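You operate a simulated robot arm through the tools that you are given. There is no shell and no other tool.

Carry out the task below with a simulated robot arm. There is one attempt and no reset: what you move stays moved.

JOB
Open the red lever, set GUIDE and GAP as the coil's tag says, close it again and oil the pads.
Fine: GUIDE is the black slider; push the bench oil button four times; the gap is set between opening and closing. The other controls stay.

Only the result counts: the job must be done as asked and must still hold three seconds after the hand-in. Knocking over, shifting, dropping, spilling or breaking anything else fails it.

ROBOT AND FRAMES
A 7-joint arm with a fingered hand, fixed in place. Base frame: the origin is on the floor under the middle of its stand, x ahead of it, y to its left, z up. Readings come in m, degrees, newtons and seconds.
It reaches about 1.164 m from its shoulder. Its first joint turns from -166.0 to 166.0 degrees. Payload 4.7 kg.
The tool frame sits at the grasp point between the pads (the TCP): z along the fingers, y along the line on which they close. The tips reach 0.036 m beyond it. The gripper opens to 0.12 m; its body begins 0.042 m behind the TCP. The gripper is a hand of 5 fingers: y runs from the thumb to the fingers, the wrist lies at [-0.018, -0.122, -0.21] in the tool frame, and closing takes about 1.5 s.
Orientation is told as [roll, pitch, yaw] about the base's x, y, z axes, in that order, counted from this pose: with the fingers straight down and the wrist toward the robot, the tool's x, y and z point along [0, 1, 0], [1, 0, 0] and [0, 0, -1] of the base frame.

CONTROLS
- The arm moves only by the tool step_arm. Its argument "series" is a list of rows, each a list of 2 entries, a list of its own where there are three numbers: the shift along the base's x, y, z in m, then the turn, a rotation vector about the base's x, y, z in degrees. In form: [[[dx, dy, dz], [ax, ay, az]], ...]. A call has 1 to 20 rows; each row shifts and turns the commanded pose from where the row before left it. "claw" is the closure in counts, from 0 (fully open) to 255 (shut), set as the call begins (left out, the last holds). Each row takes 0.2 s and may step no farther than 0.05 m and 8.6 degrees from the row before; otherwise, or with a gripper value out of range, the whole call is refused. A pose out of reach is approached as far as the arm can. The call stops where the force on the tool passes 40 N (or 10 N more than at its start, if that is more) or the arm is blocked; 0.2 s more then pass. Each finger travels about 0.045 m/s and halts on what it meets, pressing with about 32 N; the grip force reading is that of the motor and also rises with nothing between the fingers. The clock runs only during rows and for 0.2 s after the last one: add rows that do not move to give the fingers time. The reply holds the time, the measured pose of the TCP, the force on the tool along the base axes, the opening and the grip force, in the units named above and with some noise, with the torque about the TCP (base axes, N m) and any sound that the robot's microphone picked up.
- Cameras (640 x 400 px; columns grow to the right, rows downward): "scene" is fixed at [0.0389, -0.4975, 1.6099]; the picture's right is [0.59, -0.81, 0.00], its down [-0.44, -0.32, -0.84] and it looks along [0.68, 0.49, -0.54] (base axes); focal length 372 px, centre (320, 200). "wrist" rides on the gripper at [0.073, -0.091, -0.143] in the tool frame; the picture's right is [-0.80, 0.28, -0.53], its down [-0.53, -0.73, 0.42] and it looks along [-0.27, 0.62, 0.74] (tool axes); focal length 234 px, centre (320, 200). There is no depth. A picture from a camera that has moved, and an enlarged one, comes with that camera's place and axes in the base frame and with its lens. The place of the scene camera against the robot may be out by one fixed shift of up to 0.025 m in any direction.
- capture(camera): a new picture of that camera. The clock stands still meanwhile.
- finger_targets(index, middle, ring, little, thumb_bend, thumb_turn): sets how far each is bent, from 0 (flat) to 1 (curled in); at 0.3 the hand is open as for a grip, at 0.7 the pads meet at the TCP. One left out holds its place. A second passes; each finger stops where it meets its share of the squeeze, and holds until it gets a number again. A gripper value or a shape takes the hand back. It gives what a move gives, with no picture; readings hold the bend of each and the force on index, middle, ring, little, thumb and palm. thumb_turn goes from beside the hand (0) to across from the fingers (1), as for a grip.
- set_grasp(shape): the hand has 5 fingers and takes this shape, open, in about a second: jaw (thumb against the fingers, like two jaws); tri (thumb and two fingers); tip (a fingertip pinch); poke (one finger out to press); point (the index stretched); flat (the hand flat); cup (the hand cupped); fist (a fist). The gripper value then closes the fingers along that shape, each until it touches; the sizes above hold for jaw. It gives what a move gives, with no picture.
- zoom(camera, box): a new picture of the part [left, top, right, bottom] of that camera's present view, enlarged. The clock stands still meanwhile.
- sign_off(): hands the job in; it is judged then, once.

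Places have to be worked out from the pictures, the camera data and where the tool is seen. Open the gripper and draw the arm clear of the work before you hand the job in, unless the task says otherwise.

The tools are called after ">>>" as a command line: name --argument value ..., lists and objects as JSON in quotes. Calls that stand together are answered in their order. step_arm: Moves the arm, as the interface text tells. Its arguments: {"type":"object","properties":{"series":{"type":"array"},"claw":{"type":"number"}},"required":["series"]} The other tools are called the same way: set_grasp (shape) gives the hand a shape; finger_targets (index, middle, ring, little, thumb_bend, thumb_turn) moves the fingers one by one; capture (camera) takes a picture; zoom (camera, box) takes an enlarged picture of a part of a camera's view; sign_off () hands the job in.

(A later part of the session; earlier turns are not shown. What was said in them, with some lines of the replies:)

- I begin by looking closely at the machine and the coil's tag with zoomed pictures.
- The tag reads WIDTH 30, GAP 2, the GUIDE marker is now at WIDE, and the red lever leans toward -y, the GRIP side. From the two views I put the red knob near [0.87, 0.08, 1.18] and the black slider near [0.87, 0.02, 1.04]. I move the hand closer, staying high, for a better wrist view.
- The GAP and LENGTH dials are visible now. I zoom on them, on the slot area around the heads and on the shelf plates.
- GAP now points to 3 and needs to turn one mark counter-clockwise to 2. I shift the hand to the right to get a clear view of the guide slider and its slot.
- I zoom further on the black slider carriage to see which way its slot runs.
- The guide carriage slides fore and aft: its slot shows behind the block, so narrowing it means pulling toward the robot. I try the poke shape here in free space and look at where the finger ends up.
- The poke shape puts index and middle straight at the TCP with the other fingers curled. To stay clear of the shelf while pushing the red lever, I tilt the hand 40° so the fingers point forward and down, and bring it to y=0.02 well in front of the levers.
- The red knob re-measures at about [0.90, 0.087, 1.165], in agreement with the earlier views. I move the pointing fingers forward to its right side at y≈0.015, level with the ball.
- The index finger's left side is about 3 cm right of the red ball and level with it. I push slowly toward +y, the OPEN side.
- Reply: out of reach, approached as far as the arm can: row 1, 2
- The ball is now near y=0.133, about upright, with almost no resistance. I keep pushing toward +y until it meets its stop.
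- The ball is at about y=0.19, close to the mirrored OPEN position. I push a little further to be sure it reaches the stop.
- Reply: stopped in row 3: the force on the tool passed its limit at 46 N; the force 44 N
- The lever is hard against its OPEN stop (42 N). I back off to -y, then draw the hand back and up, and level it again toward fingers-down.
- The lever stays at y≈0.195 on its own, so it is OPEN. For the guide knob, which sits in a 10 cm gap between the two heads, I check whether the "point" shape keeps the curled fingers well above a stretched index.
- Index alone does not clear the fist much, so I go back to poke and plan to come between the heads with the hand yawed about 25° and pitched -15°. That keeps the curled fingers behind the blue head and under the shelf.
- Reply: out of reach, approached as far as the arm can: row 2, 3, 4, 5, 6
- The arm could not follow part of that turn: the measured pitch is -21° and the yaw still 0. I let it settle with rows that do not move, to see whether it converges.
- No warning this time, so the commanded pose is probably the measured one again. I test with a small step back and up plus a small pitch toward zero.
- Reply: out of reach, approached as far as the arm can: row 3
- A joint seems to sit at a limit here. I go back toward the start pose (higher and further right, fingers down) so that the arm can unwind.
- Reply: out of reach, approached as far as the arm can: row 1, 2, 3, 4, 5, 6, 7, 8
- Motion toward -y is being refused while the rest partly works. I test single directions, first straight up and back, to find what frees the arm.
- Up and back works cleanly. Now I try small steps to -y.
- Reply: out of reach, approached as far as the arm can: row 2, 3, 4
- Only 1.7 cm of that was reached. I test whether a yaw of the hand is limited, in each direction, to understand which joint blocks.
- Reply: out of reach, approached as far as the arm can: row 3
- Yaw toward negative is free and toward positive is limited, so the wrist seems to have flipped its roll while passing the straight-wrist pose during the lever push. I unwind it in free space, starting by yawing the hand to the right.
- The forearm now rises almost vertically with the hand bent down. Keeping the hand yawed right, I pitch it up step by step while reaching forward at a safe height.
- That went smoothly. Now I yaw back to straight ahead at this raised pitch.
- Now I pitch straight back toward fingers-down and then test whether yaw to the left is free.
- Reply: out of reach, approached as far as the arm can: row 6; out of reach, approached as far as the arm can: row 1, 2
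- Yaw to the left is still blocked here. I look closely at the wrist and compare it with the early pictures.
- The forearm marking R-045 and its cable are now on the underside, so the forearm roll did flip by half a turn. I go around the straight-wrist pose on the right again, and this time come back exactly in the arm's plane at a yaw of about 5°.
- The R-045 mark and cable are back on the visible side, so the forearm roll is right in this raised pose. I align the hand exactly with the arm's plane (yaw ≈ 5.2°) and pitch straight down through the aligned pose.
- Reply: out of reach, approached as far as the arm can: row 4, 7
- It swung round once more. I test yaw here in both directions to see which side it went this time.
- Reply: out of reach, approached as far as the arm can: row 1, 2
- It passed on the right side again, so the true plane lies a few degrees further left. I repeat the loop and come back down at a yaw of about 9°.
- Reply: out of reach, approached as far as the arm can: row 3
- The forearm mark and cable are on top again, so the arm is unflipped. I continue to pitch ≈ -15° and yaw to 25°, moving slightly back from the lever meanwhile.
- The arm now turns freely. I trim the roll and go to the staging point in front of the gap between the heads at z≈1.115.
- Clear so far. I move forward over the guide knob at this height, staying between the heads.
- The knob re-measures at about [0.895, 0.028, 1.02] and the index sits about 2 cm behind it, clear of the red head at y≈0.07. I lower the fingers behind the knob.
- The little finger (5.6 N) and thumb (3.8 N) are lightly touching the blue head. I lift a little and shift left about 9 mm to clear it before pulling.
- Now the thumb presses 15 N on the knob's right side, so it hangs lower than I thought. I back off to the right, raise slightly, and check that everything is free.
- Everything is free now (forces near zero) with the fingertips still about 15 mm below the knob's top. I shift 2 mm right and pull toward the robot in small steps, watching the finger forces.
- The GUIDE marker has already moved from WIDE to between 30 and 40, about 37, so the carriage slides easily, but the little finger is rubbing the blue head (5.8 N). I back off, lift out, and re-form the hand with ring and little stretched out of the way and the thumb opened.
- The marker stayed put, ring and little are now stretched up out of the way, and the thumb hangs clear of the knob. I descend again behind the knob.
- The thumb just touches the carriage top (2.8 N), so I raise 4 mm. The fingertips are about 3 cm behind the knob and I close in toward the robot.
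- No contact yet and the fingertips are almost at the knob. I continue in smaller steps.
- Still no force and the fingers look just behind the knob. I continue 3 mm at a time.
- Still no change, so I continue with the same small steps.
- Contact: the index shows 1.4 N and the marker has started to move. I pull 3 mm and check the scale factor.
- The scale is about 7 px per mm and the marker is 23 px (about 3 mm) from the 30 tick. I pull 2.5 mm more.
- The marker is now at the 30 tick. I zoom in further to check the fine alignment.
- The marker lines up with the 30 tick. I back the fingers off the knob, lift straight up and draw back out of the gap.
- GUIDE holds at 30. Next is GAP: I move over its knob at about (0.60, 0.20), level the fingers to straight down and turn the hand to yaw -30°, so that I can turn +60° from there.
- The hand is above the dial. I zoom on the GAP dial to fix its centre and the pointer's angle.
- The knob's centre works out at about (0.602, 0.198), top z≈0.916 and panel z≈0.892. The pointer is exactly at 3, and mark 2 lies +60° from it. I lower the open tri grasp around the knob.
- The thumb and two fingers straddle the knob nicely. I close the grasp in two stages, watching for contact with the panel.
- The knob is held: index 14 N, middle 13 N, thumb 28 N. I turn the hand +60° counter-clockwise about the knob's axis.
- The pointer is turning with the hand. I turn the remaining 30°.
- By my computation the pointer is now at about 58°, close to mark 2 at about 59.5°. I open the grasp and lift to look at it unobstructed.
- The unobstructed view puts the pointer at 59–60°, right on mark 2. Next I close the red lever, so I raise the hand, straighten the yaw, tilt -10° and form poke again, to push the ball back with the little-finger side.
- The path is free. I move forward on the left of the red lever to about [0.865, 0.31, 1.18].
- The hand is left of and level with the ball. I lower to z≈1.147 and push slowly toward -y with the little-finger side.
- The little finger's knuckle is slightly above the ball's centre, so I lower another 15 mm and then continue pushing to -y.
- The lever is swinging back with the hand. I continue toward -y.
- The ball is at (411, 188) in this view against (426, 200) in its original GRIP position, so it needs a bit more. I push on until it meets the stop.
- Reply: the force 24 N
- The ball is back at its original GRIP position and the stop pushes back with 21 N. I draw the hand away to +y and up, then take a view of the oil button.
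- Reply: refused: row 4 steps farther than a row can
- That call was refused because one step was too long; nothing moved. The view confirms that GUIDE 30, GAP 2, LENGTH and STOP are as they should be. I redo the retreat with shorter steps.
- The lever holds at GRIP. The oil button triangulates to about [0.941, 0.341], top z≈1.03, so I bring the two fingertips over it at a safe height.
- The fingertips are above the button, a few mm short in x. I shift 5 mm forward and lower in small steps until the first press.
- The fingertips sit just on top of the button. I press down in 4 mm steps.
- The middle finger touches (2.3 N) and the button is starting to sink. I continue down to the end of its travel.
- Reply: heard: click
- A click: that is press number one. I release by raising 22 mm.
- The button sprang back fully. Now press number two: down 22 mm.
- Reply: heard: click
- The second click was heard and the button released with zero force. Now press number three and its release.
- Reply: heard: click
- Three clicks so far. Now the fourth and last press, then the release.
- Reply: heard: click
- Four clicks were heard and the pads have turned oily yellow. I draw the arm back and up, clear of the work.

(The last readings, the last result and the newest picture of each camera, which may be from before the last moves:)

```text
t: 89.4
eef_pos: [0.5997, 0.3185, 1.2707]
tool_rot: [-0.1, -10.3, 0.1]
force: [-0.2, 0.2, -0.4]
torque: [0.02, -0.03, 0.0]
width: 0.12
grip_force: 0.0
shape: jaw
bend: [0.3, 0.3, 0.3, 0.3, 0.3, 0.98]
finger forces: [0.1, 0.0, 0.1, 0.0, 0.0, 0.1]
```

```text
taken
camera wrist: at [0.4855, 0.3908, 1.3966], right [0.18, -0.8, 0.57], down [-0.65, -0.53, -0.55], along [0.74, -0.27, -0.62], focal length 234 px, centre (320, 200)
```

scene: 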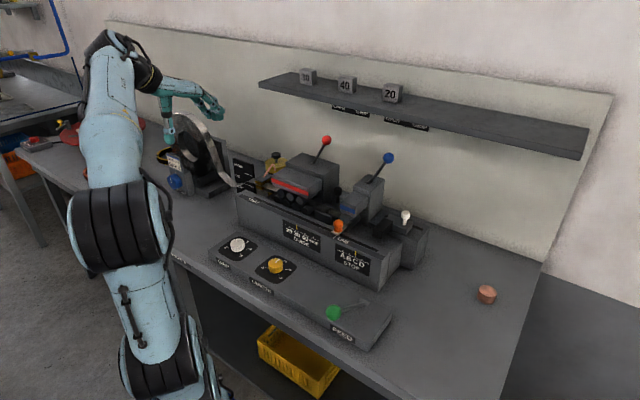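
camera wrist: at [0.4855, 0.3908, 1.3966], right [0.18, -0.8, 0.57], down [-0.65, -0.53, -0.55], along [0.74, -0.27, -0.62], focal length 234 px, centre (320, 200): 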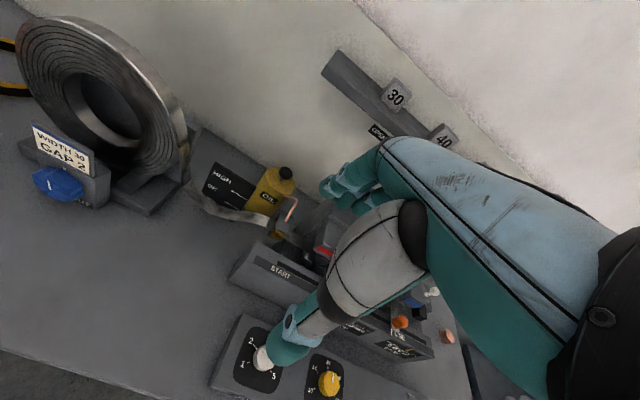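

The hand is open and clear of the work. I check every dial and marker one last time before handing in.

>>> zoom --camera "scene" --box '[205, 190, 405, 315]'

>>> zoom --camera "scene" --box '[284, 218, 316, 238]'

>>> zoom --camera "scene" --box '[215, 225, 263, 255]'

>>> zoom --camera "scene" --box '[230, 120, 430, 245]'

```text
3.20 times, centred on (305, 252) of scene
camera zoom: at [0.0389, -0.4975, 1.6099], right [0.59, -0.81, 0.0], down [-0.44, -0.32, -0.84], along [0.68, 0.49, -0.54], focal length 1191 px, centre (368, 32)
```

zoom: 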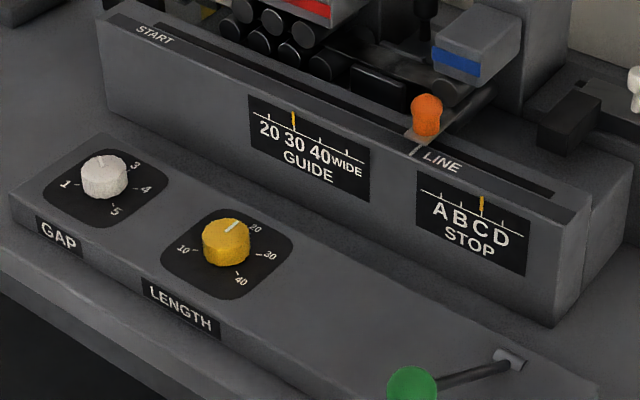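

```text
16.00 times, centred on (300, 228) of scene
camera zoom: at [0.0389, -0.4975, 1.6099], right [0.59, -0.81, 0.0], down [-0.44, -0.32, -0.84], along [0.68, 0.49, -0.54], focal length 5954 px, centre (640, -248)
```

zoom: 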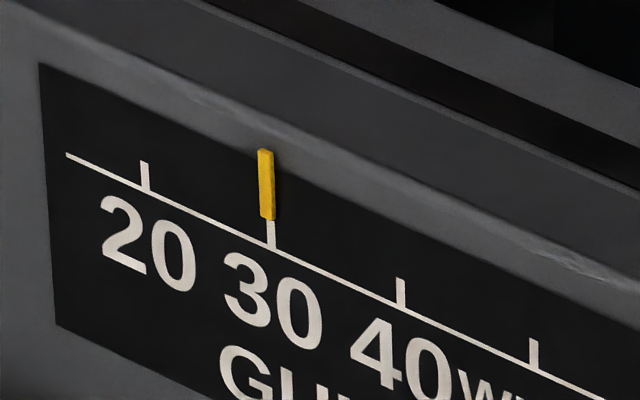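

```text
13.33 times, centred on (239, 240) of scene
camera zoom: at [0.0389, -0.4975, 1.6099], right [0.59, -0.81, 0.0], down [-0.44, -0.32, -0.84], along [0.68, 0.49, -0.54], focal length 4962 px, centre (1400, -333)
```

zoom: 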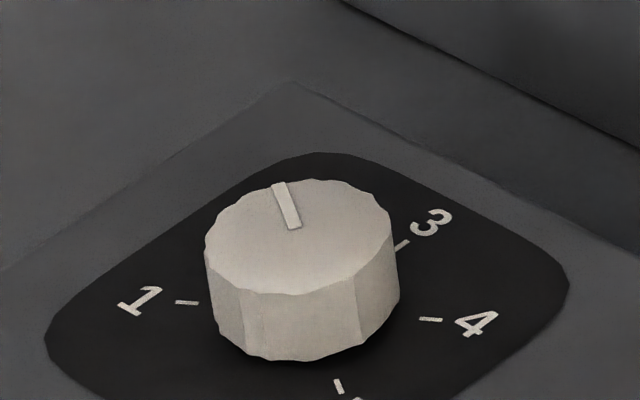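

```text
3.20 times, centred on (330, 182) of scene
camera zoom: at [0.0389, -0.4975, 1.6099], right [0.59, -0.81, 0.0], down [-0.44, -0.32, -0.84], along [0.68, 0.49, -0.54], focal length 1191 px, centre (288, 256)
```

zoom: 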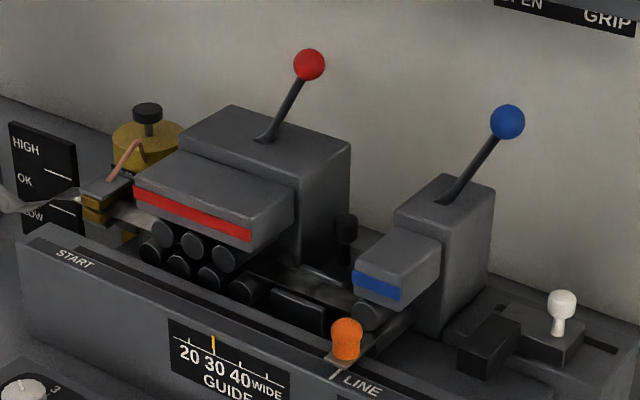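

All checks agree: GUIDE at 30, GAP at 2, the red lever back at GRIP, the pads oiled four times, and LENGTH, STOP, FEED and the blue lever where they were. I hand the job in.

>>> sign_off

```text
The job is handed in.
```

The job is done and handed in; the grader's result has not come back, so what follows is what I saw.

- **Red lever:** I opened it to its stop. After GUIDE and GAP were set, I closed it, and it sits at the same GRIP position it started from.
- **GUIDE:** the black slider is at 30, as the tag says (WIDTH 30). The marker lines up with the 30 tick and held after I let go.
- **GAP:** the knob is turned from 3 to 2, set while the lever was open.
- **Oil:** I pushed the button four times and heard four clicks. The pads have turned oily yellow.
- **Other controls:** LENGTH, STOP, FEED and the blue lever look unchanged.

While setting GUIDE, the hand lightly touched the blue lever's housing (about 6 N). The thumb also pressed about 15 N sideways on the black slider's knob. I saw nothing move as a result.

The hand is open and the arm is clear of the bench.
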